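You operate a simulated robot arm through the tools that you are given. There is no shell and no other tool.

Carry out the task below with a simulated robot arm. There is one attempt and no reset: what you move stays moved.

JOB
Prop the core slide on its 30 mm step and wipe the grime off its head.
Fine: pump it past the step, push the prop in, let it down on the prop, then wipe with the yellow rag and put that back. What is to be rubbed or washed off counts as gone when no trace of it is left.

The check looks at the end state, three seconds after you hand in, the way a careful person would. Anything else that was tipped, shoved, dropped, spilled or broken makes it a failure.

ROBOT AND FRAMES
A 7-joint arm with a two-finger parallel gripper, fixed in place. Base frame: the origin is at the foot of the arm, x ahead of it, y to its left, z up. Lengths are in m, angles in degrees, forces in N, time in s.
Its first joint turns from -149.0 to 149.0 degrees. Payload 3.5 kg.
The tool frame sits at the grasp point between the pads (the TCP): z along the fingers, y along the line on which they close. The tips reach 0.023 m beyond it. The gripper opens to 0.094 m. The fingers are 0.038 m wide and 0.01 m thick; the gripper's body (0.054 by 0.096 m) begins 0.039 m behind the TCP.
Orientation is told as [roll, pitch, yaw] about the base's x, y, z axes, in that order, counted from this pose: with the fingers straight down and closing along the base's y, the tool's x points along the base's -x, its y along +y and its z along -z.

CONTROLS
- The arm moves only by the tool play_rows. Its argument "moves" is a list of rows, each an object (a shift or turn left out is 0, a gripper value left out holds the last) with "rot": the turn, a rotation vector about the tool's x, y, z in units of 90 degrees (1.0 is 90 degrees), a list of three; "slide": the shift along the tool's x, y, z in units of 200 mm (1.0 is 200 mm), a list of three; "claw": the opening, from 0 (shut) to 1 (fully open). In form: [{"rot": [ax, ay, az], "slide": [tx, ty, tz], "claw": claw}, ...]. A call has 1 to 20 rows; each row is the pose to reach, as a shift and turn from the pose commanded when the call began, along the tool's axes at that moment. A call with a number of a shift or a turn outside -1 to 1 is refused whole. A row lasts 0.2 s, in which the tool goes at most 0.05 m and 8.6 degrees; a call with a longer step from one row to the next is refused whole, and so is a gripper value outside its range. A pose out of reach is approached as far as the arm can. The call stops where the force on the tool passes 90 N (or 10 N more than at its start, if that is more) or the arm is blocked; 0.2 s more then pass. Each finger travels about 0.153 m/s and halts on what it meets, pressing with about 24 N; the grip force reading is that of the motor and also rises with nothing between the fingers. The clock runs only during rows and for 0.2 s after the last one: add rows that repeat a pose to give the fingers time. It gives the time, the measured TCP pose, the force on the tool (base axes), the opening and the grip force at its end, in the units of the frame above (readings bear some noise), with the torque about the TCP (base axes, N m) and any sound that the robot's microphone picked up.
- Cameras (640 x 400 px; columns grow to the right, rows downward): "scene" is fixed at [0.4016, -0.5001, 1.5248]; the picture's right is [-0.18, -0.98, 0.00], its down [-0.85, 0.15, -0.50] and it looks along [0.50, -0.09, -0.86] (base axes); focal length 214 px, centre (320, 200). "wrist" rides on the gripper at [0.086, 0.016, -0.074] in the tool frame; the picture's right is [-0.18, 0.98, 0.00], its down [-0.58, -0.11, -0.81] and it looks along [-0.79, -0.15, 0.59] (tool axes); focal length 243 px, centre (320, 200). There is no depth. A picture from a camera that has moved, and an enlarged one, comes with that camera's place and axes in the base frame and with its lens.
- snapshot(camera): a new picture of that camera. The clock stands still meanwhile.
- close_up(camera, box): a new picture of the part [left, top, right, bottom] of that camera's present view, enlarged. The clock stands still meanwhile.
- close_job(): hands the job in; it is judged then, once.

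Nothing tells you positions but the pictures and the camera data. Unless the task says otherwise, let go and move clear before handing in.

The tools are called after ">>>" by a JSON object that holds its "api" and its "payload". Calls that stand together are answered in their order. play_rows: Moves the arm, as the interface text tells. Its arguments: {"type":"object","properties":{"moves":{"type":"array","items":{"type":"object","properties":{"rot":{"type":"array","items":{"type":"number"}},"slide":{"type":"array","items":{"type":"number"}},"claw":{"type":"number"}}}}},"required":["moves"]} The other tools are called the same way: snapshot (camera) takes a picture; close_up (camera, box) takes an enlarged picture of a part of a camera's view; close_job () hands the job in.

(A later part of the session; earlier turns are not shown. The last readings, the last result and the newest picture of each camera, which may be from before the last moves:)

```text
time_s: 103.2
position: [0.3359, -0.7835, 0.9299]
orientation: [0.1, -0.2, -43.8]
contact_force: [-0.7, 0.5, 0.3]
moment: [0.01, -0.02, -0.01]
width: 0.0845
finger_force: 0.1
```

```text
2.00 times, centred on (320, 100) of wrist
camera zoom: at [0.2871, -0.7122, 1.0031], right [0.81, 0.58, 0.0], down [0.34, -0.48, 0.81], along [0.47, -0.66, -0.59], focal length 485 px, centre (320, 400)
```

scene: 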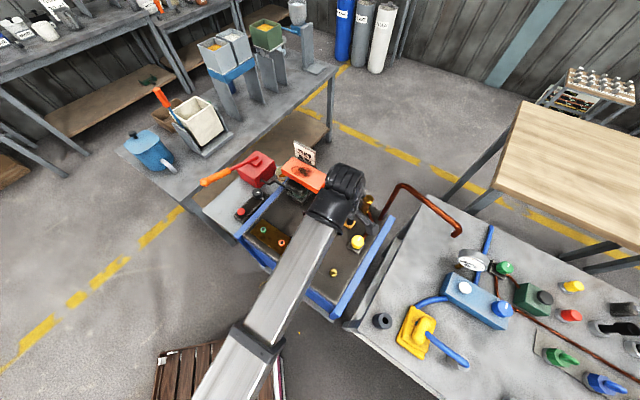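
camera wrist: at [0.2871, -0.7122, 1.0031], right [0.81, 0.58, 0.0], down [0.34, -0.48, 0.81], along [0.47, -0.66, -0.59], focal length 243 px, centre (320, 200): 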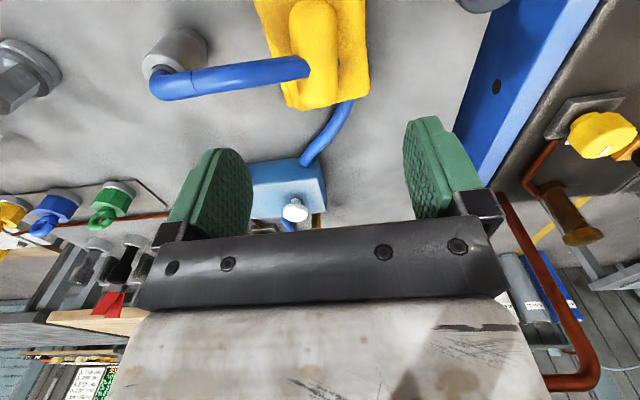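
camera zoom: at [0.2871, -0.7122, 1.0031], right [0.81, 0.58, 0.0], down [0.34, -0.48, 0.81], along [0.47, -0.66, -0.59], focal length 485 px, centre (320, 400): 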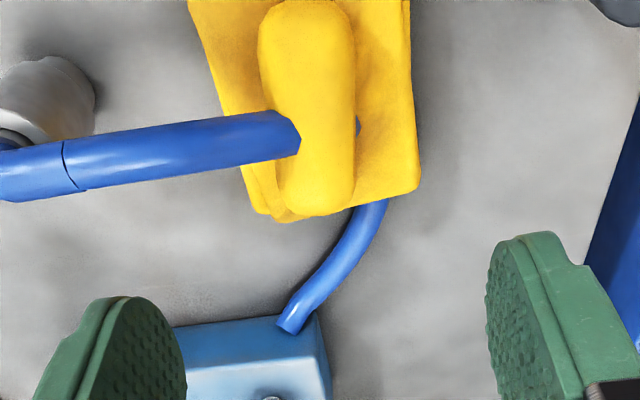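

The hose simply passes through the cloth's far half, while the near half of the bunch is free of it. I'll align with the bunch at yaw -50, shift 18 mm toward its free end, lower a little, and look again.

>>> {"api": "play_rows", "payload": {"moves": [{"slide": [0.045, -0.007, 0.05], "rot": [0, 0, 0.035]}, {"slide": [0.09, -0.014, 0.15], "rot": [0, 0, 0.069]}, {"slide": [0.09, -0.014, 0.25], "rot": [0, 0, 0.069]}, {"slide": [0.09, -0.014, 0.3], "rot": [0, 0, 0.069]}, {"slide": [0.09, -0.014, 0.3], "rot": [0, 0, 0.069]}]}}

>>> {"api": "snapshot", "payload": {"camera": "wrist"}}

>>> {"api": "close_up", "payload": {"camera": "scene", "box": [370, 280, 490, 380]}}

```text
time_s: 104.4
position: [0.3231, -0.7745, 0.8676]
orientation: [0.2, -0.1, -50.1]
contact_force: [-0.4, 0.1, -0.6]
moment: [-0.01, -0.02, 0.0]
width: 0.0848
finger_force: 0.0
```

```text
taken
camera wrist: at [0.2807, -0.6977, 0.9422], right [0.87, 0.49, 0.0], down [0.29, -0.52, 0.81], along [0.4, -0.7, -0.59], focal length 243 px, centre (320, 200)
```

wrist: 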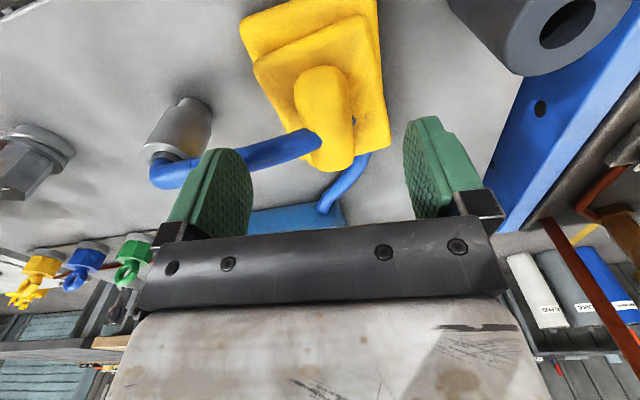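

```text
4.00 times, centred on (430, 330) of scene
camera zoom: at [0.4016, -0.5001, 1.5248], right [-0.18, -0.98, 0.0], down [-0.85, 0.15, -0.5], along [0.5, -0.09, -0.86], focal length 858 px, centre (-120, -320)
```

zoom: 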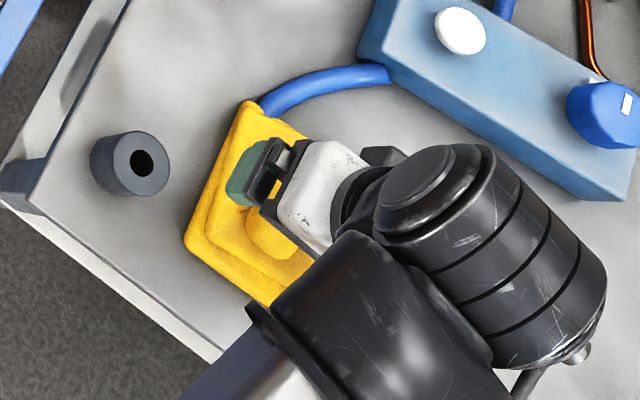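

The alignment is good: the pads will cover the free half of the bunch and the hose lies just beyond. I'll descend to about 0.805 in small steps, watching the force.

>>> {"api": "play_rows", "payload": {"moves": [{"slide": [0, 0, 0.1]}, {"slide": [0, 0, 0.19]}, {"slide": [0, 0, 0.25]}, {"slide": [0, 0, 0.29]}, {"slide": [0, 0, 0.31]}, {"slide": [0, 0, 0.31]}]}}

>>> {"api": "snapshot", "payload": {"camera": "wrist"}}

>>> {"api": "close_up", "payload": {"camera": "scene", "box": [380, 290, 460, 360]}}

```text
time_s: 105.8
position: [0.3219, -0.7732, 0.8114]
orientation: [0.3, -0.4, -50.1]
contact_force: [-1.4, -4.2, 81.9]
moment: [1.24, -3.37, -0.05]
width: 0.0832
finger_force: 0.0
```

```text
taken
camera wrist: at [0.2797, -0.6962, 0.8844], right [0.87, 0.49, 0.01], down [0.28, -0.51, 0.81], along [0.4, -0.7, -0.59], focal length 243 px, centre (320, 200)
```

wrist: 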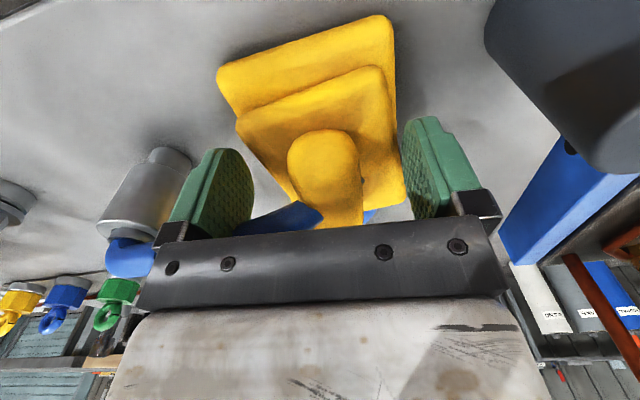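

```text
5.71 times, centred on (420, 325) of scene
camera zoom: at [0.4016, -0.5001, 1.5248], right [-0.18, -0.98, 0.0], down [-0.85, 0.15, -0.5], along [0.5, -0.09, -0.86], focal length 1226 px, centre (-251, -514)
```

zoom: 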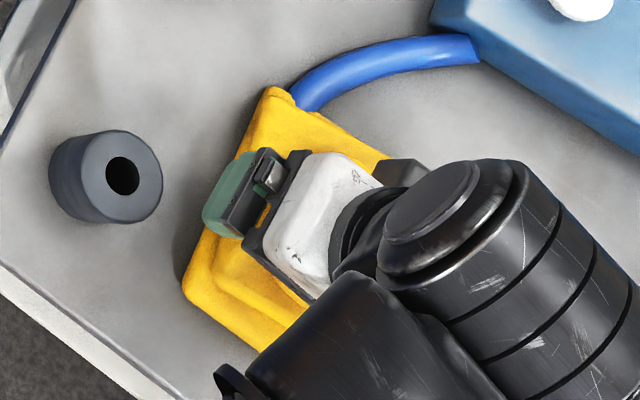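

The right fingertip came down on the pad (82 N), so the pad's top is at about 0.788. I'll back up a few millimetres immediately and then close on the bunch at that height.

>>> {"api": "play_rows", "payload": {"moves": [{"slide": [0, 0, -0.04]}, {"slide": [0, 0, -0.04]}]}}

>>> {"api": "snapshot", "payload": {"camera": "wrist"}}

```text
time_s: 106.4
position: [0.321, -0.7728, 0.8143]
orientation: [0.2, 0.0, -50.2]
contact_force: [-0.2, -0.7, 0.6]
moment: [-0.01, -0.06, -0.03]
width: 0.0847
finger_force: 0.0
```

```text
taken
camera wrist: at [0.2797, -0.696, 0.888], right [0.87, 0.49, 0.0], down [0.29, -0.52, 0.81], along [0.4, -0.7, -0.59], focal length 243 px, centre (320, 200)
```

wrist: 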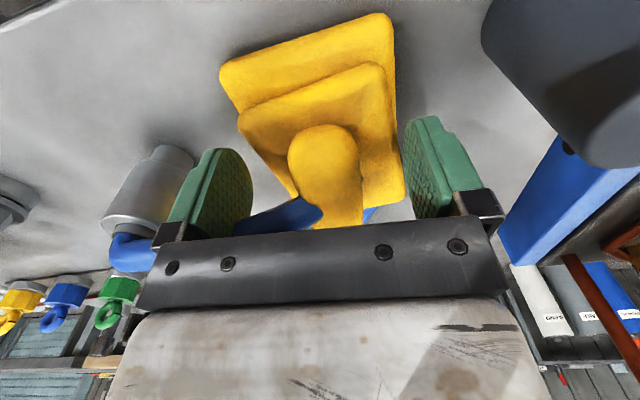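

>>> {"api": "play_rows", "payload": {"moves": [{"slide": [0, 0, 0.005], "claw": 0.7}, {"slide": [0, 0, 0.005], "claw": 0.5}, {"slide": [0, 0, 0.005], "claw": 0.3}, {"slide": [0, 0, 0.005], "claw": 0.15}, {"slide": [0, 0, 0.005], "claw": 0.15}]}}

>>> {"api": "snapshot", "payload": {"camera": "wrist"}}

>>> {"api": "close_up", "payload": {"camera": "scene", "box": [380, 290, 460, 360]}}

```text
time_s: 107.6
position: [0.321, -0.7733, 0.8145]
orientation: [0.2, -0.1, -50.0]
contact_force: [0.0, -0.5, 0.4]
moment: [0.03, 0.0, 0.0]
width: 0.0335
finger_force: 23.9
```

```text
taken
camera wrist: at [0.28, -0.6968, 0.8876], right [0.87, 0.49, 0.0], down [0.29, -0.52, 0.81], along [0.4, -0.7, -0.59], focal length 243 px, centre (320, 200)
```

wrist: 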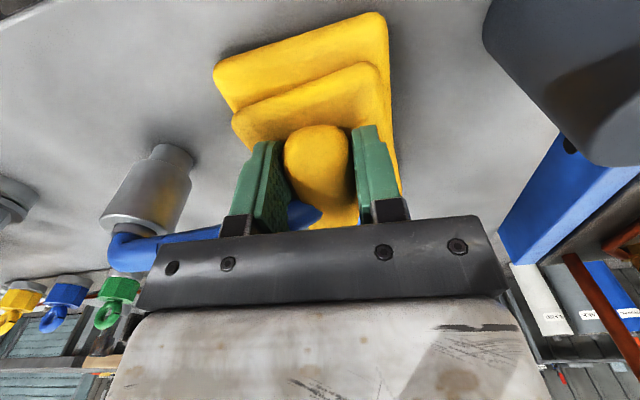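

```text
5.71 times, centred on (420, 325) of scene
camera zoom: at [0.4016, -0.5001, 1.5248], right [-0.18, -0.98, 0.0], down [-0.85, 0.15, -0.5], along [0.5, -0.09, -0.86], focal length 1226 px, centre (-251, -514)
```

zoom: 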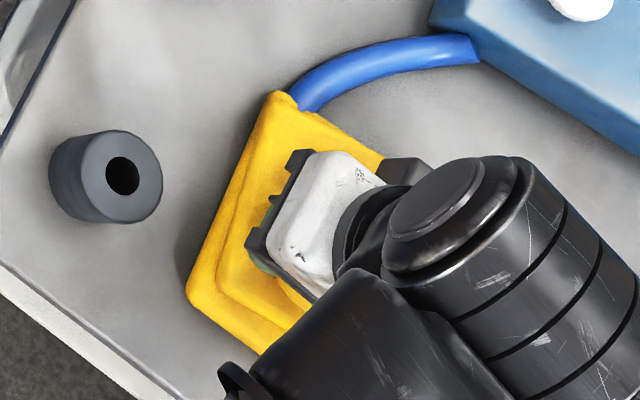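

The bunch is held at 33.5 mm. I note this pose (0.321, -0.773, 0.814, yaw -50) for putting it back. Now I'll lift gently and watch for any pull from the hose.

>>> {"api": "play_rows", "payload": {"moves": [{"slide": [0, 0, -0.025]}, {"slide": [0, 0, -0.05]}, {"slide": [0, 0, -0.075]}, {"slide": [0, 0, -0.1]}, {"slide": [0, 0, -0.1]}]}}

>>> {"api": "snapshot", "payload": {"camera": "wrist"}}

>>> {"api": "close_up", "payload": {"camera": "scene", "box": [370, 280, 490, 380]}}

```text
time_s: 108.8
position: [0.3218, -0.7727, 0.8341]
orientation: [0.3, -0.2, -50.2]
contact_force: [-0.9, -0.4, -1.1]
moment: [0.0, 0.0, 0.03]
width: 0.0335
finger_force: 24.0
```

```text
taken
camera wrist: at [0.2799, -0.6966, 0.9075], right [0.87, 0.49, 0.0], down [0.29, -0.52, 0.81], along [0.4, -0.7, -0.59], focal length 243 px, centre (320, 200)
```

wrist: 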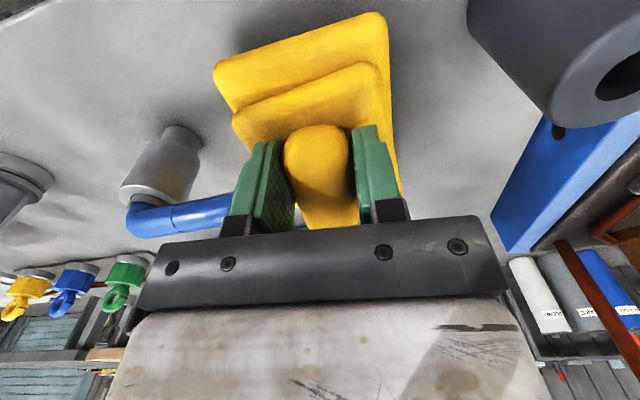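

```text
4.00 times, centred on (430, 330) of scene
camera zoom: at [0.4016, -0.5001, 1.5248], right [-0.18, -0.98, 0.0], down [-0.85, 0.15, -0.5], along [0.5, -0.09, -0.86], focal length 858 px, centre (-120, -320)
```

zoom: 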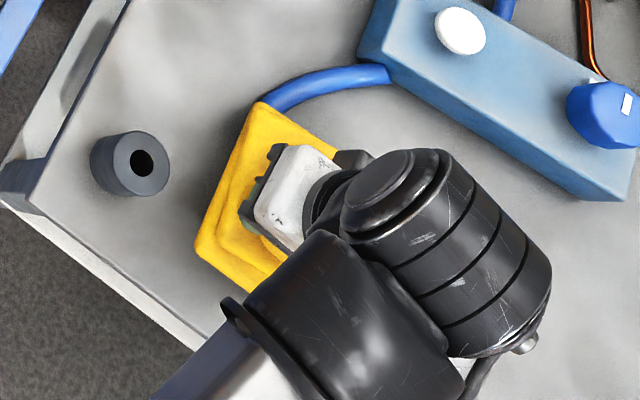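

The rag came up freely and the hose stayed exactly where it was. I'll lift to carrying height and look at the hose and the rag's underside before moving to the head.

>>> {"api": "play_rows", "payload": {"moves": [{"slide": [0, 0, -0.15]}, {"slide": [0, 0, -0.3]}, {"slide": [0, 0, -0.45]}, {"slide": [0, 0, -0.6]}, {"slide": [0, 0, -0.73]}, {"slide": [0.15, 0.1, -0.73]}, {"slide": [0.3, 0.2, -0.73]}, {"slide": [0.45, 0.3, -0.73]}, {"slide": [0.6, 0.38, -0.73]}, {"slide": [0.653, 0.41, -0.73]}, {"slide": [0.653, 0.41, -0.73]}]}}

>>> {"api": "snapshot", "payload": {"camera": "scene"}}

>>> {"api": "snapshot", "payload": {"camera": "wrist"}}

>>> {"api": "close_up", "payload": {"camera": "scene", "box": [370, 280, 490, 380]}}

```text
time_s: 111.2
position: [0.302, -0.6197, 0.9795]
orientation: [0.4, -0.1, -50.1]
contact_force: [-0.6, 0.5, -0.8]
moment: [0.02, 0.01, -0.02]
width: 0.0334
finger_force: 24.1
```

```text
taken
```

scene: 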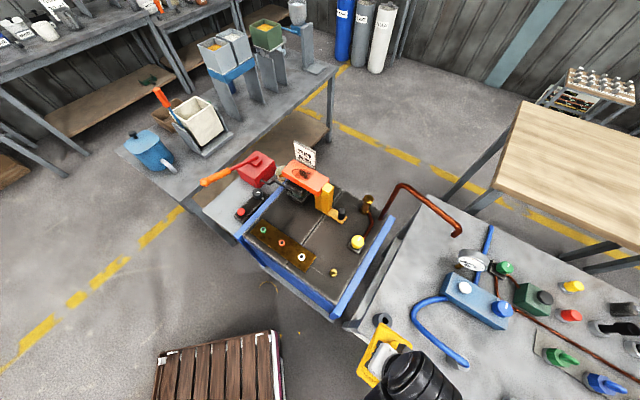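

```text
taken
camera wrist: at [0.2596, -0.5436, 1.0532], right [0.87, 0.49, 0.0], down [0.29, -0.52, 0.81], along [0.4, -0.7, -0.59], focal length 243 px, centre (320, 200)
```

wrist: 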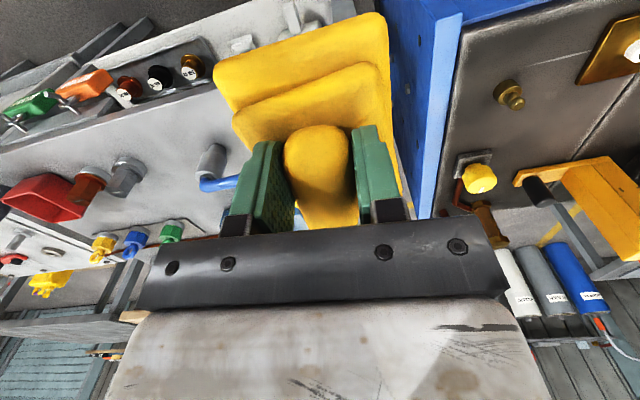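

```text
4.00 times, centred on (430, 330) of scene
camera zoom: at [0.4016, -0.5001, 1.5248], right [-0.18, -0.98, 0.0], down [-0.85, 0.15, -0.5], along [0.5, -0.09, -0.86], focal length 858 px, centre (-120, -320)
```

zoom: 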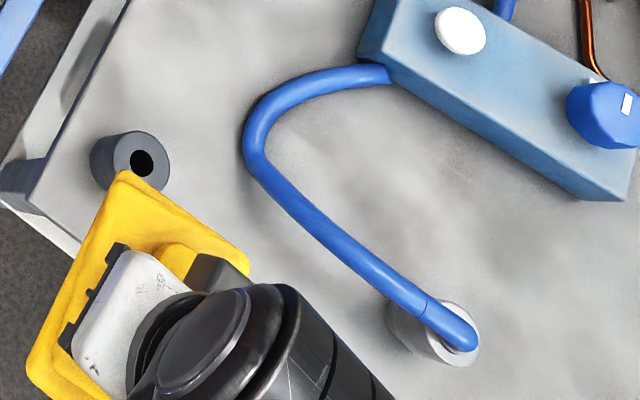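

The hose is untouched and the rag is firmly held. I'll carry it around at small radius toward the head, turning the hand to yaw 46.5 so the pad's long side runs along the head and stays clear of the gauge.

>>> {"api": "play_rows", "payload": {"moves": [{"slide": [-0.02, 0.155, -0.01], "rot": [0, 0, -0.075]}, {"slide": [-0.04, 0.31, -0.025], "rot": [0, 0, -0.15]}, {"slide": [-0.062, 0.465, -0.04], "rot": [0, 0, -0.225]}, {"slide": [-0.083, 0.62, -0.05], "rot": [0, 0, -0.3]}, {"slide": [-0.104, 0.775, -0.06], "rot": [0, 0, -0.375]}, {"slide": [-0.125, 0.927, -0.075], "rot": [0, 0, -0.45]}]}}

>>> {"api": "play_rows", "payload": {"moves": [{"slide": [-0.126, 0.055, 0], "rot": [0, 0, -0.075]}, {"slide": [-0.252, 0.11, 0], "rot": [0, 0, -0.15]}, {"slide": [-0.378, 0.165, 0], "rot": [0, 0, -0.225]}, {"slide": [-0.504, 0.219, 0], "rot": [0, 0, -0.3]}, {"slide": [-0.63, 0.274, 0], "rot": [0, 0, -0.375]}, {"slide": [-0.756, 0.329, 0], "rot": [0, 0, -0.45]}]}}

>>> {"api": "play_rows", "payload": {"moves": [{"slide": [-0.137, -0.056, 0], "rot": [0, 0, -0.06]}, {"slide": [-0.274, -0.112, 0], "rot": [0, 0, -0.12]}, {"slide": [-0.411, -0.168, 0], "rot": [0, 0, -0.172]}, {"slide": [-0.55, -0.225, 0], "rot": [0, 0, -0.172]}, {"slide": [-0.686, -0.281, 0], "rot": [0, 0, -0.172]}, {"slide": [-0.686, -0.281, 0], "rot": [0, 0, -0.172]}]}}

>>> {"api": "snapshot", "payload": {"camera": "wrist"}}

>>> {"api": "close_up", "payload": {"camera": "scene", "box": [220, 110, 400, 260]}}

```text
time_s: 112.6
position: [0.4577, -0.5231, 0.9984]
orientation: [0.1, -0.2, -9.5]
contact_force: [0.7, -0.4, -1.9]
moment: [0.0, 0.03, 0.01]
width: 0.0335
finger_force: 24.1
```

```text
time_s: 114.0
position: [0.6189, -0.4792, 0.995]
orientation: [-0.1, -0.3, 30.9]
contact_force: [0.4, 0.4, -0.9]
moment: [0.01, 0.03, -0.01]
width: 0.0338
finger_force: 24.3
```

```text
time_s: 115.4
position: [0.7647, -0.4581, 0.9991]
orientation: [-0.1, -0.1, 46.4]
contact_force: [-0.2, 0.2, -0.2]
moment: [-0.03, 0.01, 0.03]
width: 0.0335
finger_force: 23.5
```

```text
taken
camera wrist: at [0.6954, -0.5094, 1.0717], right [-0.58, 0.81, 0.0], down [0.48, 0.34, 0.81], along [0.66, 0.47, -0.59], focal length 243 px, centre (320, 200)
```

wrist: 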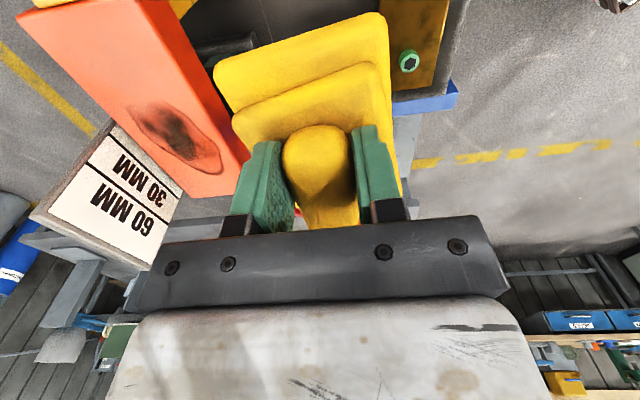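

```text
2.67 times, centred on (310, 185) of scene
camera zoom: at [0.4016, -0.5001, 1.5248], right [-0.18, -0.98, 0.0], down [-0.85, 0.15, -0.5], along [0.5, -0.09, -0.86], focal length 572 px, centre (347, 240)
```

zoom: 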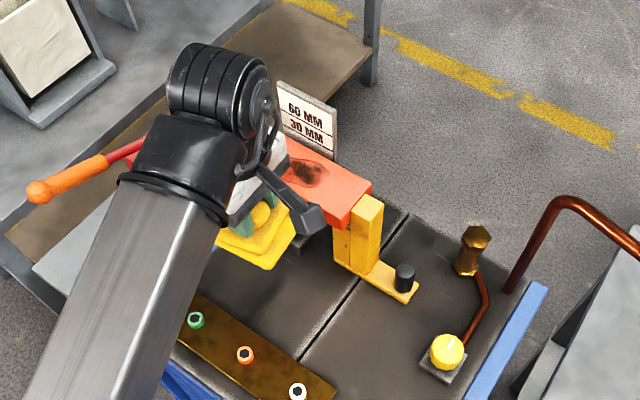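

The head, its grime and the gauge are in view to the left. I'll rotate 8 degrees to line the pad up with the head and slide across over the grime, with about 2 cm of clearance.

>>> {"api": "play_rows", "payload": {"moves": [{"slide": [0, -0.11, 0], "rot": [0, 0, 0.045]}, {"slide": [0, -0.22, 0], "rot": [0, 0, 0.089]}, {"slide": [0, -0.34, 0], "rot": [0, 0, 0.089]}, {"slide": [0, -0.46, 0], "rot": [0, 0, 0.089]}, {"slide": [0, -0.574, 0], "rot": [0, 0, 0.089]}, {"slide": [0, -0.574, 0], "rot": [0, 0, 0.089]}]}}

>>> {"api": "snapshot", "payload": {"camera": "wrist"}}

>>> {"api": "close_up", "payload": {"camera": "scene", "box": [240, 110, 380, 240]}}

```text
time_s: 116.8
position: [0.8491, -0.5378, 0.9961]
orientation: [-0.1, -0.2, 38.4]
contact_force: [0.4, -0.3, -0.5]
moment: [-0.02, 0.01, 0.0]
width: 0.0333
finger_force: 23.8
```

```text
taken
camera wrist: at [0.7714, -0.5792, 1.069], right [-0.47, 0.88, 0.0], down [0.52, 0.27, 0.81], along [0.72, 0.38, -0.59], focal length 243 px, centre (320, 200)
```

wrist: 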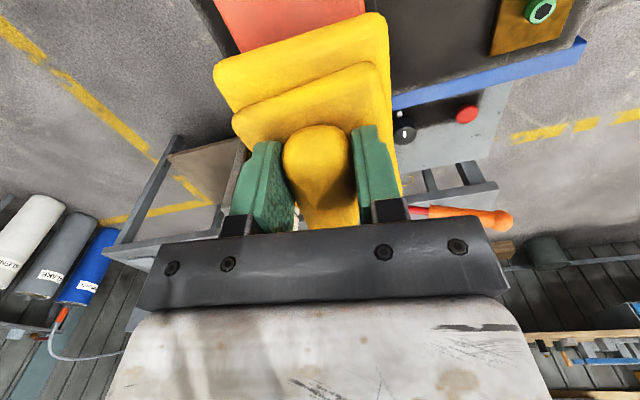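

```text
3.08 times, centred on (310, 175) of scene
camera zoom: at [0.4016, -0.5001, 1.5248], right [-0.18, -0.98, 0.0], down [-0.85, 0.15, -0.5], along [0.5, -0.09, -0.86], focal length 660 px, centre (351, 277)
```

zoom: 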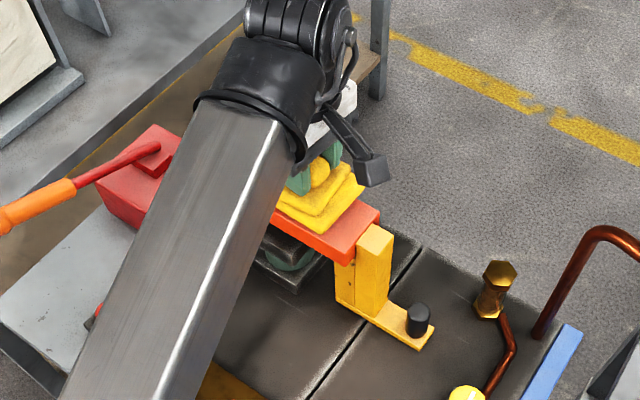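

>>> {"api": "play_rows", "payload": {"moves": [{"slide": [0, 0, 0.03]}, {"slide": [0, 0, 0.055]}, {"slide": [0, 0, 0.075]}, {"slide": [0, 0, 0.075]}]}}

>>> {"api": "play_rows", "payload": {"moves": [{"slide": [0, 0, 0.01]}, {"slide": [0, 0, 0.02]}, {"slide": [0, 0, 0.02]}]}}

>>> {"api": "close_up", "payload": {"camera": "scene", "box": [280, 150, 350, 220]}}

```text
time_s: 117.8
position: [0.8482, -0.538, 0.9832]
orientation: [-0.1, -0.3, 38.3]
contact_force: [-0.1, 0.5, -0.4]
moment: [-0.02, 0.03, -0.04]
width: 0.0336
finger_force: 24.0
```

```text
time_s: 118.6
position: [0.8484, -0.5393, 0.9789]
orientation: [-0.1, -0.2, 38.3]
contact_force: [0.0, -0.1, 0.3]
moment: [-0.04, 0.02, -0.01]
width: 0.0332
finger_force: 24.4
```

```text
5.71 times, centred on (315, 185) of scene
camera zoom: at [0.4016, -0.5001, 1.5248], right [-0.18, -0.98, 0.0], down [-0.85, 0.15, -0.5], along [0.5, -0.09, -0.86], focal length 1226 px, centre (349, 286)
```

zoom: 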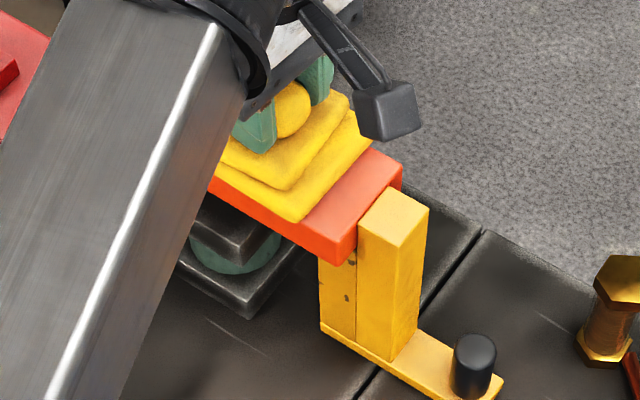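

>>> {"api": "play_rows", "payload": {"moves": [{"slide": [0, 0, 0.01]}, {"slide": [0, 0, 0.02]}, {"slide": [0, 0, 0.02]}]}}

>>> {"api": "play_rows", "payload": {"moves": [{"slide": [0, 0, 0.01]}, {"slide": [0, 0, 0.015]}, {"slide": [0, 0, 0.015]}]}}

```text
time_s: 119.4
position: [0.8485, -0.5386, 0.9777]
orientation: [-0.3, -0.3, 38.2]
contact_force: [2.5, -6.7, 52.2]
moment: [0.03, 0.36, -0.01]
width: 0.0339
finger_force: 24.1
```

```text
time_s: 120.0
position: [0.8487, -0.5384, 0.9776]
orientation: [-0.2, -0.3, 38.4]
contact_force: [-5.9, 3.5, 23.4]
moment: [0.39, 0.77, -0.02]
width: 0.0335
finger_force: 24.0
stopped in row 3: the force on the tool passed its limit at 91 N (the readings are from after the stop); the commanded pose is now the measured one
```

Contact is made at about 0.978 with roughly 23 N of pressure. Now I'll make wiping strokes along the head, ±25 mm with a small sideways spread.

>>> {"api": "play_rows", "payload": {"moves": [{"slide": [-0.03, 0.004, 0]}, {"slide": [-0.06, 0.008, 0]}, {"slide": [-0.09, 0.012, 0]}, {"slide": [-0.124, 0.016, 0]}, {"slide": [-0.09, 0.012, 0]}, {"slide": [-0.06, 0.008, 0]}, {"slide": [-0.03, 0.004, 0]}, {"slide": [0, 0, 0]}, {"slide": [0.03, -0.004, 0]}, {"slide": [0.06, -0.008, 0]}, {"slide": [0.09, -0.012, 0]}, {"slide": [0.06, -0.008, 0]}, {"slide": [0.03, -0.004, 0]}, {"slide": [0, 0, 0]}]}}

>>> {"api": "close_up", "payload": {"camera": "scene", "box": [270, 130, 370, 230]}}

```text
time_s: 123.0
position: [0.8459, -0.542, 0.9775]
orientation: [-0.4, 0.0, 38.2]
contact_force: [-23.1, -21.6, 63.8]
moment: [-0.38, 1.5, 0.28]
width: 0.0336
finger_force: 24.0
```

```text
4.00 times, centred on (320, 180) of scene
camera zoom: at [0.4016, -0.5001, 1.5248], right [-0.18, -0.98, 0.0], down [-0.85, 0.15, -0.5], along [0.5, -0.09, -0.86], focal length 858 px, centre (320, 280)
```

zoom: 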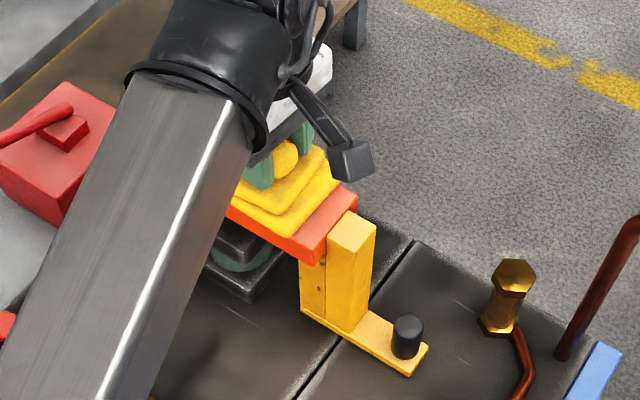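

>>> {"api": "play_rows", "payload": {"moves": [{"slide": [-0.03, -0.016, -0.002]}, {"slide": [-0.06, -0.022, -0.002]}, {"slide": [-0.09, -0.018, -0.002]}, {"slide": [-0.12, -0.014, -0.002]}, {"slide": [-0.09, 0.0, -0.002]}, {"slide": [-0.06, 0.02, -0.002]}, {"slide": [-0.03, 0.034, -0.002]}, {"slide": [0, 0.03, -0.002]}, {"slide": [0.03, 0.026, -0.002]}, {"slide": [0.06, 0.022, -0.002]}, {"slide": [0.03, 0.0, -0.002]}, {"slide": [0, -0.02, -0.002]}, {"slide": [-0.03, -0.016, -0.002]}, {"slide": [-0.06, 0.008, -0.002]}, {"slide": [-0.03, 0.004, -0.002]}, {"slide": [0, 0, -0.002]}]}}

>>> {"api": "play_rows", "payload": {"moves": [{"slide": [0, 0, -0.05]}, {"slide": [0, 0, -0.1]}, {"slide": [0, 0.1, -0.1]}, {"slide": [0, 0.25, -0.1]}, {"slide": [0, 0.4, -0.1]}, {"slide": [0, 0.55, -0.1]}, {"slide": [0, 0.55, -0.1]}]}}

>>> {"api": "close_up", "payload": {"camera": "scene", "box": [270, 130, 370, 230]}}

>>> {"api": "snapshot", "payload": {"camera": "wrist"}}

```text
time_s: 126.4
position: [0.8492, -0.5356, 0.9774]
orientation: [-0.5, -0.6, 38.5]
contact_force: [18.8, 12.3, 46.5]
moment: [0.41, 0.33, -0.22]
width: 0.0332
finger_force: 24.1
```

```text
time_s: 128.0
position: [0.7804, -0.4534, 0.9927]
orientation: [-0.3, -0.2, 38.4]
contact_force: [-0.5, -0.2, -0.6]
moment: [-0.01, 0.03, 0.0]
width: 0.0334
finger_force: 24.3
```

```text
4.00 times, centred on (320, 180) of scene
camera zoom: at [0.4016, -0.5001, 1.5248], right [-0.18, -0.98, 0.0], down [-0.85, 0.15, -0.5], along [0.5, -0.09, -0.86], focal length 858 px, centre (320, 280)
```

zoom: 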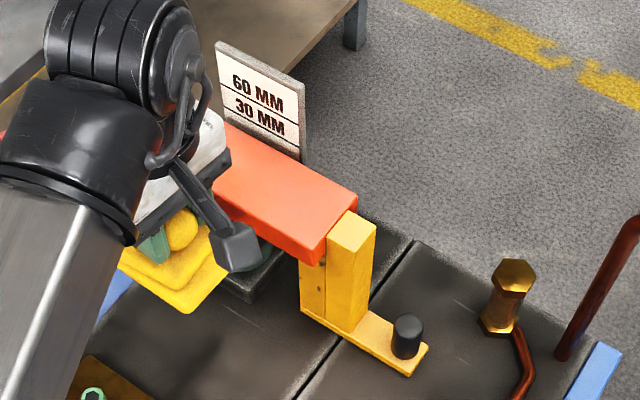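

```text
taken
camera wrist: at [0.7036, -0.4948, 1.0662], right [-0.47, 0.89, 0.0], down [0.52, 0.28, 0.81], along [0.72, 0.37, -0.59], focal length 243 px, centre (320, 200)
```

wrist: 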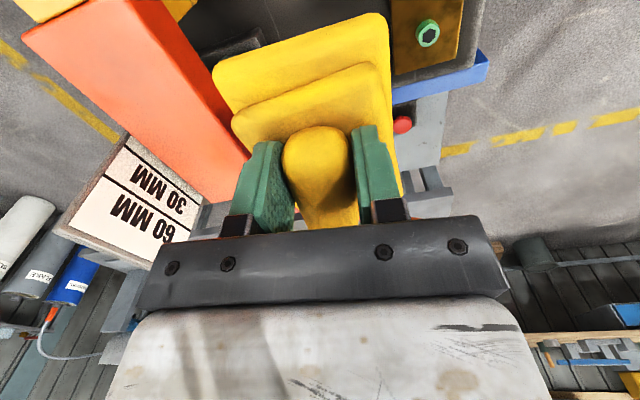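

The visible part of the head looks clean. I'll back the arm further away so that I can inspect the whole head closely.

>>> {"api": "close_up", "payload": {"camera": "wrist", "box": [0, 0, 270, 210]}}

>>> {"api": "play_rows", "payload": {"moves": [{"slide": [0.1, 0.18, 0]}, {"slide": [0.2, 0.36, 0]}, {"slide": [0.3, 0.54, 0]}, {"slide": [0.4, 0.6, 0]}, {"slide": [0.55, 0.6, 0]}, {"slide": [0.7, 0.6, 0]}, {"slide": [0.7, 0.6, 0]}]}}

>>> {"api": "close_up", "payload": {"camera": "scene", "box": [280, 150, 350, 210]}}

>>> {"api": "snapshot", "payload": {"camera": "scene"}}

```text
1.90 times, centred on (135, 105) of wrist
camera zoom: at [0.7036, -0.4948, 1.0662], right [-0.47, 0.89, 0.0], down [0.52, 0.28, 0.81], along [0.72, 0.37, -0.59], focal length 462 px, centre (672, 381)
```

zoom: 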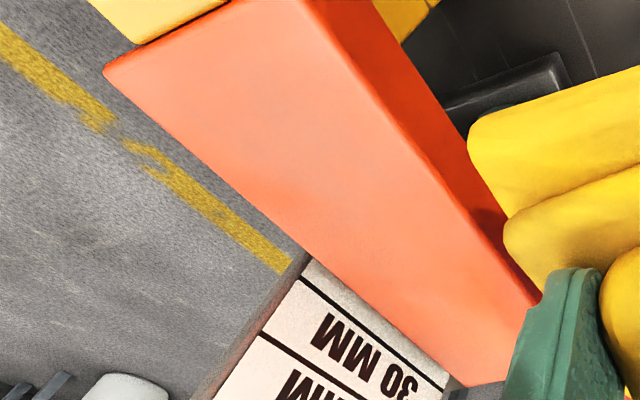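

```text
time_s: 129.6
position: [0.5978, -0.446, 0.9962]
orientation: [-0.3, -0.3, 38.4]
contact_force: [0.5, -0.5, -1.0]
moment: [0.01, 0.0, -0.04]
width: 0.0334
finger_force: 24.3
```

```text
6.67 times, centred on (315, 180) of scene
camera zoom: at [0.4016, -0.5001, 1.5248], right [-0.18, -0.98, 0.0], down [-0.85, 0.15, -0.5], along [0.5, -0.09, -0.86], focal length 1430 px, centre (353, 333)
```

zoom: 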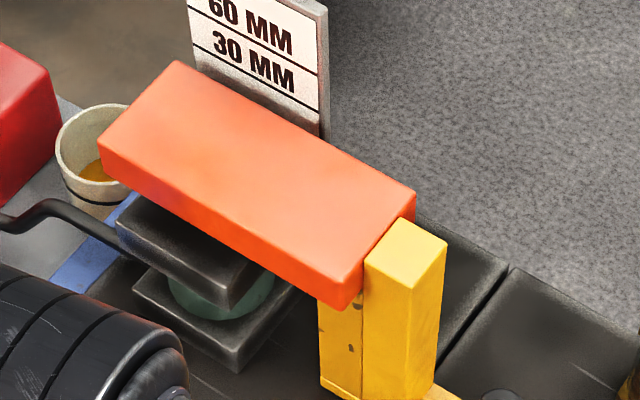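

```text
taken
```

scene: 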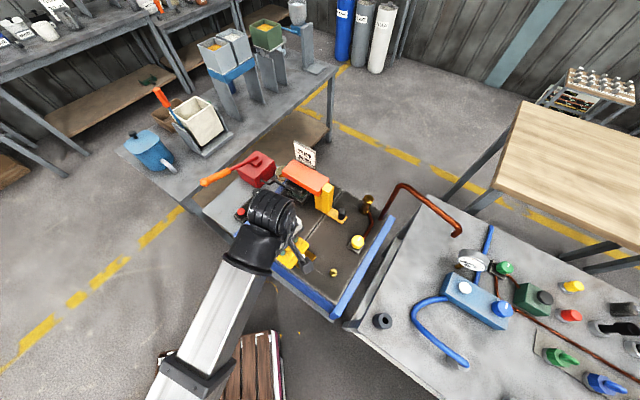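

The head looks clean. I'll zoom in further for any faint traces before returning the rag.

>>> {"api": "close_up", "payload": {"camera": "scene", "box": [288, 155, 332, 195]}}

>>> {"api": "snapshot", "payload": {"camera": "wrist"}}

```text
10.00 times, centred on (310, 175) of scene
camera zoom: at [0.4016, -0.5001, 1.5248], right [-0.18, -0.98, 0.0], down [-0.85, 0.15, -0.5], along [0.5, -0.09, -0.86], focal length 2145 px, centre (420, 450)
```

zoom: 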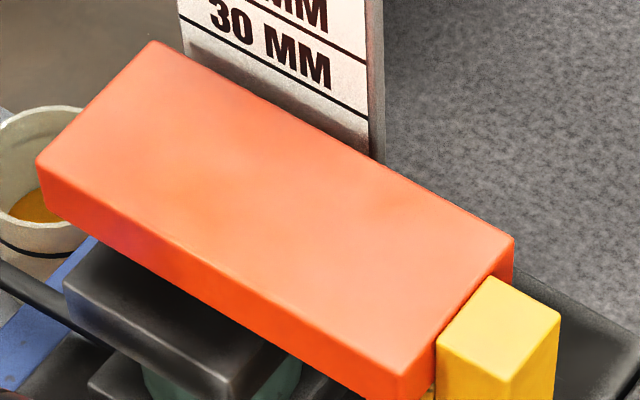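

```text
taken
camera wrist: at [0.5209, -0.486, 1.068], right [-0.47, 0.88, 0.0], down [0.52, 0.28, 0.81], along [0.72, 0.38, -0.59], focal length 243 px, centre (320, 200)
```

wrist: 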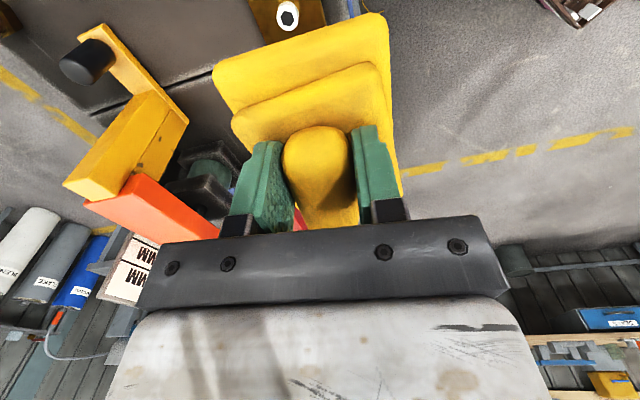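

No trace of grime remains, and the rag hasn't slipped in the grip. I'll carry it back along the same route to the right bench.

>>> {"api": "play_rows", "payload": {"moves": [{"slide": [0.11, 0.02, 0], "rot": [0, 0, 0.076]}, {"slide": [0.22, 0.04, 0], "rot": [0, 0, 0.152]}, {"slide": [0.33, 0.06, 0], "rot": [0, 0, 0.228]}, {"slide": [0.44, 0.08, 0], "rot": [0, 0, 0.304]}, {"slide": [0.55, 0.1, 0], "rot": [0, 0, 0.38]}, {"slide": [0.66, 0.12, 0], "rot": [0, 0, 0.456]}, {"slide": [0.771, 0.138, 0], "rot": [0, 0, 0.532]}]}}

>>> {"api": "play_rows", "payload": {"moves": [{"slide": [0.116, -0.104, 0.01], "rot": [0, 0, 0.075]}, {"slide": [0.232, -0.208, 0.025], "rot": [0, 0, 0.15]}, {"slide": [0.348, -0.312, 0.04], "rot": [0, 0, 0.225]}, {"slide": [0.464, -0.416, 0.05], "rot": [0, 0, 0.3]}, {"slide": [0.58, -0.52, 0.06], "rot": [0, 0, 0.375]}, {"slide": [0.696, -0.623, 0.075], "rot": [0, 0, 0.45]}, {"slide": [0.696, -0.623, 0.075], "rot": [0, 0, 0.45]}]}}

```text
time_s: 131.2
position: [0.4595, -0.5198, 0.9924]
orientation: [0.0, -0.4, -9.5]
contact_force: [-0.8, -0.3, -0.1]
moment: [-0.01, 0.06, 0.02]
width: 0.0335
finger_force: 24.0
```

```text
time_s: 132.8
position: [0.2992, -0.6223, 0.9815]
orientation: [0.3, -0.2, -50.1]
contact_force: [-0.4, 0.6, -0.9]
moment: [0.0, -0.02, -0.02]
width: 0.0335
finger_force: 23.9
```

>>> {"api": "play_rows", "payload": {"moves": [{"slide": [-0.16, -0.1, 0]}, {"slide": [-0.32, -0.2, 0]}, {"slide": [-0.48, -0.3, 0]}, {"slide": [-0.6, -0.38, 0]}, {"slide": [-0.647, -0.401, 0]}, {"slide": [-0.647, -0.401, 0.15]}, {"slide": [-0.647, -0.401, 0.35]}, {"slide": [-0.647, -0.401, 0.55]}, {"slide": [-0.647, -0.401, 0.68]}, {"slide": [-0.647, -0.401, 0.68]}]}}

>>> {"api": "close_up", "payload": {"camera": "scene", "box": [370, 280, 490, 380]}}

>>> {"api": "snapshot", "payload": {"camera": "wrist"}}

```text
time_s: 135.0
position: [0.325, -0.7697, 0.8411]
orientation: [0.3, -0.2, -49.9]
contact_force: [-0.6, 1.3, -0.7]
moment: [0.0, 0.0, 0.02]
width: 0.0334
finger_force: 23.8
```

```text
4.00 times, centred on (430, 330) of scene
camera zoom: at [0.4016, -0.5001, 1.5248], right [-0.18, -0.98, 0.0], down [-0.85, 0.15, -0.5], along [0.5, -0.09, -0.86], focal length 858 px, centre (-120, -320)
```

zoom: 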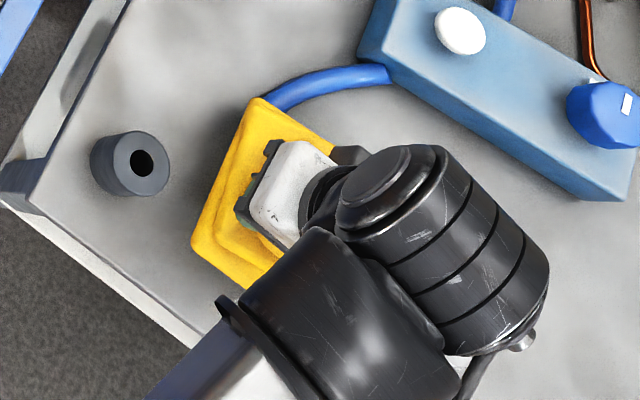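

```text
taken
camera wrist: at [0.2825, -0.6927, 0.9132], right [0.87, 0.49, 0.01], down [0.28, -0.51, 0.81], along [0.4, -0.7, -0.59], focal length 243 px, centre (320, 200)
```

wrist: 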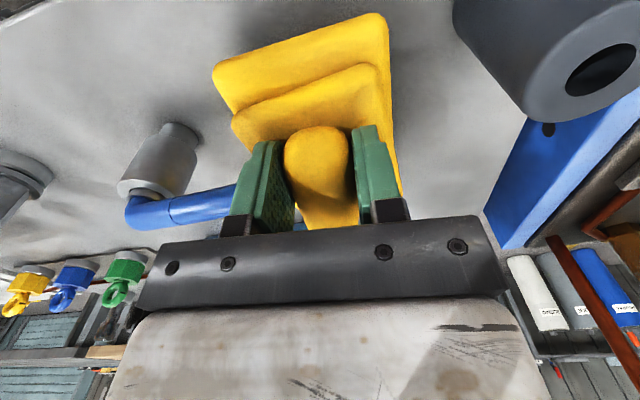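

>>> {"api": "play_rows", "payload": {"moves": [{"slide": [0, -0.024, 0.03]}, {"slide": [0, -0.024, 0.06]}, {"slide": [0, -0.024, 0.09]}, {"slide": [0, -0.024, 0.115]}, {"slide": [0, -0.024, 0.115]}]}}

>>> {"api": "play_rows", "payload": {"moves": [{"slide": [0, 0, 0.007]}, {"slide": [0, 0, 0.012]}, {"slide": [0, 0, 0.012]}]}}

>>> {"api": "close_up", "payload": {"camera": "scene", "box": [380, 290, 460, 360]}}

```text
time_s: 136.2
position: [0.32, -0.7731, 0.8171]
orientation: [0.3, -0.3, -50.0]
contact_force: [0.1, -0.7, -1.0]
moment: [-0.03, 0.03, 0.03]
width: 0.0333
finger_force: 23.8
```

```text
time_s: 137.0
position: [0.3201, -0.7746, 0.8144]
orientation: [0.4, -0.3, -50.0]
contact_force: [0.0, -0.1, -0.4]
moment: [0.06, -0.01, -0.04]
width: 0.0333
finger_force: 24.4
```

```text
5.71 times, centred on (420, 325) of scene
camera zoom: at [0.4016, -0.5001, 1.5248], right [-0.18, -0.98, 0.0], down [-0.85, 0.15, -0.5], along [0.5, -0.09, -0.86], focal length 1226 px, centre (-251, -514)
```

zoom: 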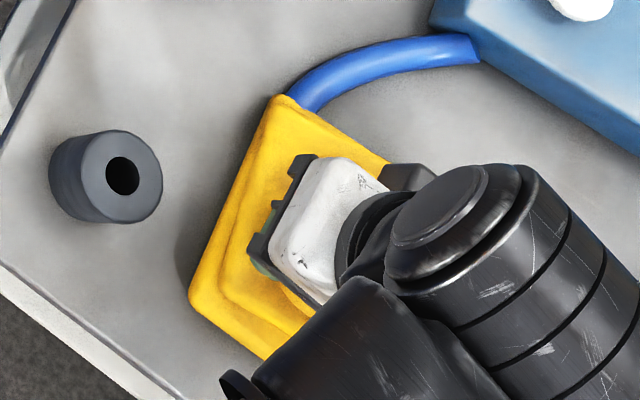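

>>> {"api": "play_rows", "payload": {"moves": [{"slide": [0.002, 0.004, 0.004]}, {"slide": [0.002, 0.004, 0.006]}, {"slide": [0.002, 0.004, 0.006]}]}}

```text
time_s: 137.8
position: [0.3201, -0.7729, 0.8134]
orientation: [0.2, -0.4, -49.9]
contact_force: [0.3, 0.3, -0.5]
moment: [0.03, 0.0, 0.02]
width: 0.0336
finger_force: 24.4
```

>>> {"api": "play_rows", "payload": {"moves": [{"slide": [0, 0, 0.003]}, {"slide": [0, 0, 0.005]}, {"slide": [0, 0, 0.005]}]}}

>>> {"api": "play_rows", "payload": {"moves": [{"slide": [0, 0, 0.003]}, {"slide": [0, 0, 0.005]}, {"slide": [0, 0, 0.005]}]}}

```text
time_s: 138.6
position: [0.3198, -0.7721, 0.8137]
orientation: [0.4, -0.2, -50.0]
contact_force: [-0.1, -0.9, 4.3]
moment: [0.0, 0.28, 0.01]
width: 0.0335
finger_force: 24.4
```

```text
time_s: 139.4
position: [0.321, -0.773, 0.8127]
orientation: [0.3, -0.2, -50.0]
contact_force: [-3.7, -0.8, 13.7]
moment: [0.29, 0.81, 0.13]
width: 0.0333
finger_force: 23.4
```

The rag touches the bench at 0.813 with light pressure. I'll relieve the pressure by a millimetre, open the fingers, and rise straight up.

>>> {"api": "play_rows", "payload": {"moves": [{"slide": [0, 0, -0.006]}, {"slide": [0, 0, -0.006], "claw": 0.4}, {"slide": [0, 0, -0.006], "claw": 0.55}, {"slide": [0, 0, -0.006], "claw": 0.65}, {"slide": [0, 0, -0.006], "claw": 0.65}, {"slide": [0, 0, -0.05], "claw": 0.65}, {"slide": [0, 0, -0.12], "claw": 0.65}, {"slide": [0, 0, -0.25], "claw": 0.65}, {"slide": [0, 0, -0.45], "claw": 0.65}, {"slide": [0, 0, -0.65], "claw": 0.65}, {"slide": [0, 0, -0.65], "claw": 0.65}]}}

>>> {"api": "snapshot", "payload": {"camera": "wrist"}}

>>> {"api": "close_up", "payload": {"camera": "scene", "box": [370, 280, 490, 380]}}

```text
time_s: 141.8
position: [0.3173, -0.7713, 0.9429]
orientation: [0.2, -0.3, -49.9]
contact_force: [-0.2, 0.2, -0.5]
moment: [-0.03, 0.01, 0.05]
width: 0.0609
finger_force: 0.0
```

```text
taken
camera wrist: at [0.2752, -0.695, 1.0155], right [0.87, 0.49, 0.01], down [0.28, -0.52, 0.81], along [0.4, -0.7, -0.59], focal length 243 px, centre (320, 200)
```

wrist: 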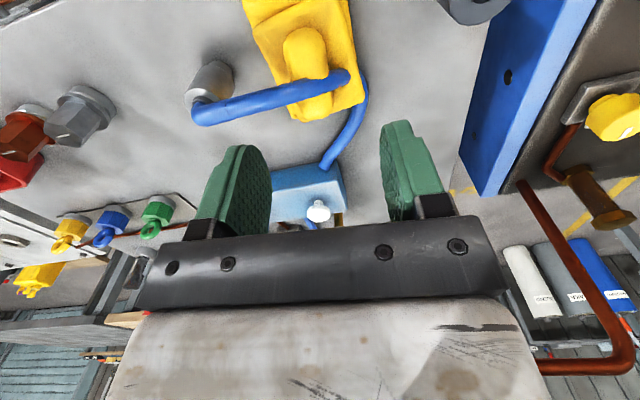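

```text
4.00 times, centred on (430, 330) of scene
camera zoom: at [0.4016, -0.5001, 1.5248], right [-0.18, -0.98, 0.0], down [-0.85, 0.15, -0.5], along [0.5, -0.09, -0.86], focal length 858 px, centre (-120, -320)
```

zoom: 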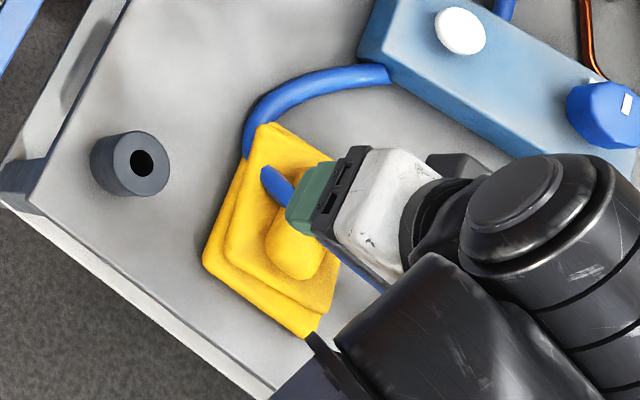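

The rag shifted about 2 cm sideways as the fingers opened. I'll move the arm clear and measure how far it is from its original place so that I can correct it.

>>> {"api": "play_rows", "payload": {"moves": [{"slide": [0.2, 0, 0]}, {"slide": [0.4, 0, 0]}, {"slide": [0.6, 0, 0]}, {"slide": [0.8, 0, 0]}, {"slide": [0.8, 0, 0]}]}}

>>> {"api": "close_up", "payload": {"camera": "scene", "box": [370, 280, 490, 380]}}

>>> {"api": "close_up", "payload": {"camera": "scene", "box": [360, 270, 480, 370]}}

>>> {"api": "snapshot", "payload": {"camera": "wrist"}}

```text
time_s: 143.0
position: [0.2145, -0.6502, 0.9409]
orientation: [0.3, -0.3, -50.0]
contact_force: [-0.6, -0.2, 0.0]
moment: [-0.01, -0.02, -0.01]
width: 0.0613
finger_force: 0.0
```

```text
4.00 times, centred on (430, 330) of scene
camera zoom: at [0.4016, -0.5001, 1.5248], right [-0.18, -0.98, 0.0], down [-0.85, 0.15, -0.5], along [0.5, -0.09, -0.86], focal length 858 px, centre (-120, -320)
```

zoom: 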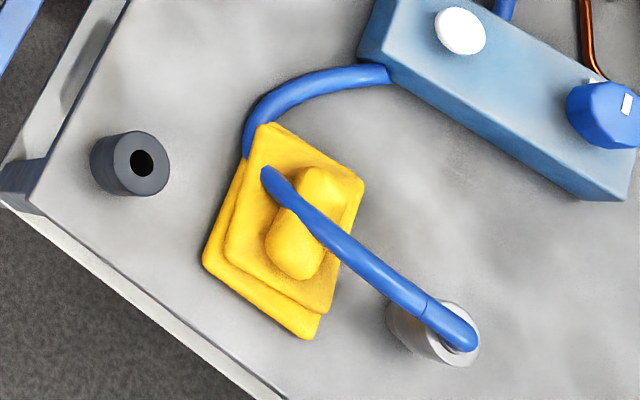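

```text
4.00 times, centred on (420, 320) of scene
camera zoom: at [0.4016, -0.5001, 1.5248], right [-0.18, -0.98, 0.0], down [-0.85, 0.15, -0.5], along [0.5, -0.09, -0.86], focal length 858 px, centre (-80, -280)
```

zoom: 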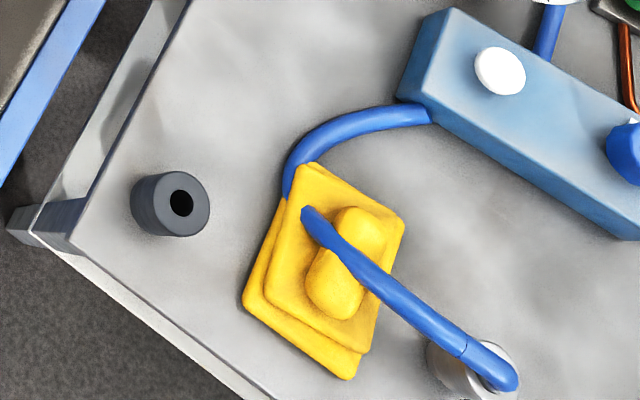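

```text
taken
camera wrist: at [0.1722, -0.5728, 1.0137], right [0.87, 0.49, 0.01], down [0.28, -0.52, 0.81], along [0.4, -0.7, -0.59], focal length 243 px, centre (320, 200)
```

wrist: 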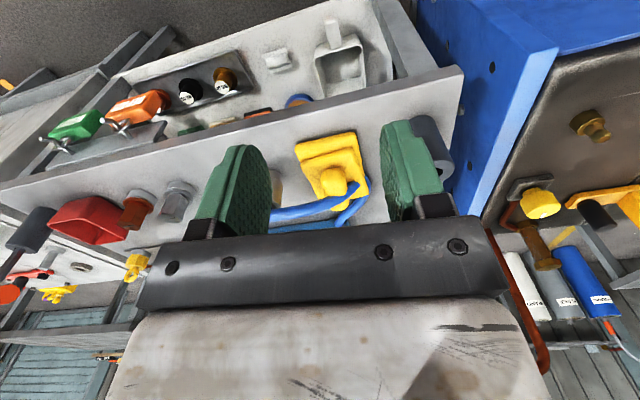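

The rag sits about 16 mm off from its original spot, dragged by one finger as it opened. I'd rather put it back precisely, so I'll re-grip it and correct, starting with a hover over its present position.

>>> {"api": "play_rows", "payload": {"moves": [{"slide": [-0.2, -0.014, 0], "claw": 0.85}, {"slide": [-0.4, -0.028, 0.05], "claw": 0.85}, {"slide": [-0.6, -0.042, 0.15], "claw": 0.85}, {"slide": [-0.75, -0.05, 0.25], "claw": 0.85}, {"slide": [-0.813, -0.055, 0.355], "claw": 0.85}, {"slide": [-0.813, -0.055, 0.355], "claw": 0.85}]}}

>>> {"api": "snapshot", "payload": {"camera": "wrist"}}

>>> {"api": "close_up", "payload": {"camera": "wrist", "box": [220, 0, 440, 200]}}

```text
time_s: 144.4
position: [0.3177, -0.7784, 0.8728]
orientation: [0.3, -0.2, -50.0]
contact_force: [-0.3, -0.2, -0.6]
moment: [-0.04, 0.01, -0.02]
width: 0.0801
finger_force: 0.0
```

```text
taken
camera wrist: at [0.2747, -0.7022, 0.9458], right [0.87, 0.49, 0.01], down [0.28, -0.51, 0.81], along [0.4, -0.7, -0.59], focal length 243 px, centre (320, 200)
```

wrist: 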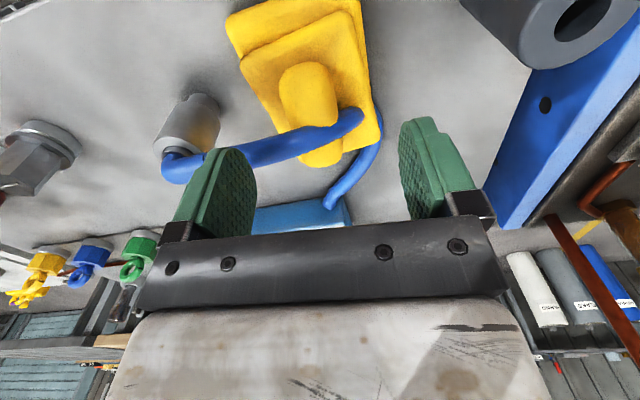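

```text
2.00 times, centred on (330, 100) of wrist
camera zoom: at [0.2747, -0.7022, 0.9458], right [0.87, 0.49, 0.01], down [0.28, -0.51, 0.81], along [0.4, -0.7, -0.59], focal length 485 px, centre (300, 400)
```

zoom: 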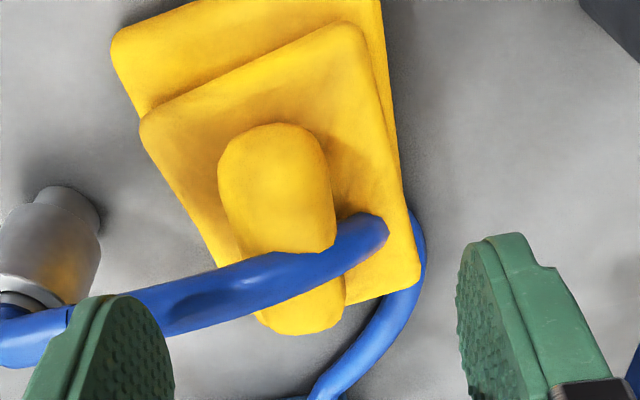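

The hose now lies across the top of the bunch's far half, and the near half is still free. I'll shift 8 mm sideways, descend a bit higher than before (0.818) so the tips stay clear of the pad, and grip.

>>> {"api": "play_rows", "payload": {"moves": [{"slide": [0, -0.039, 0.05]}, {"slide": [0, -0.039, 0.12]}, {"slide": [0, -0.039, 0.19]}, {"slide": [0, -0.039, 0.245]}, {"slide": [0, -0.039, 0.27]}, {"slide": [0, -0.039, 0.27]}]}}

>>> {"api": "snapshot", "payload": {"camera": "wrist"}}

```text
time_s: 145.8
position: [0.3072, -0.7847, 0.8178]
orientation: [0.3, -0.2, -50.1]
contact_force: [-0.1, -0.1, -0.4]
moment: [-0.01, 0.0, -0.03]
width: 0.0799
finger_force: 0.1
```

```text
taken
camera wrist: at [0.265, -0.7078, 0.8901], right [0.87, 0.49, 0.01], down [0.28, -0.51, 0.81], along [0.4, -0.7, -0.59], focal length 243 px, centre (320, 200)
```

wrist: 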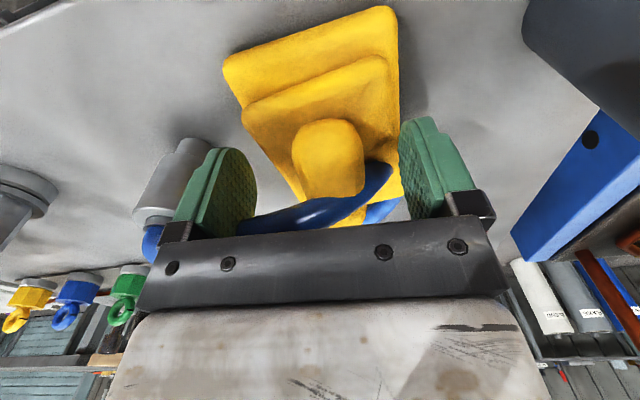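

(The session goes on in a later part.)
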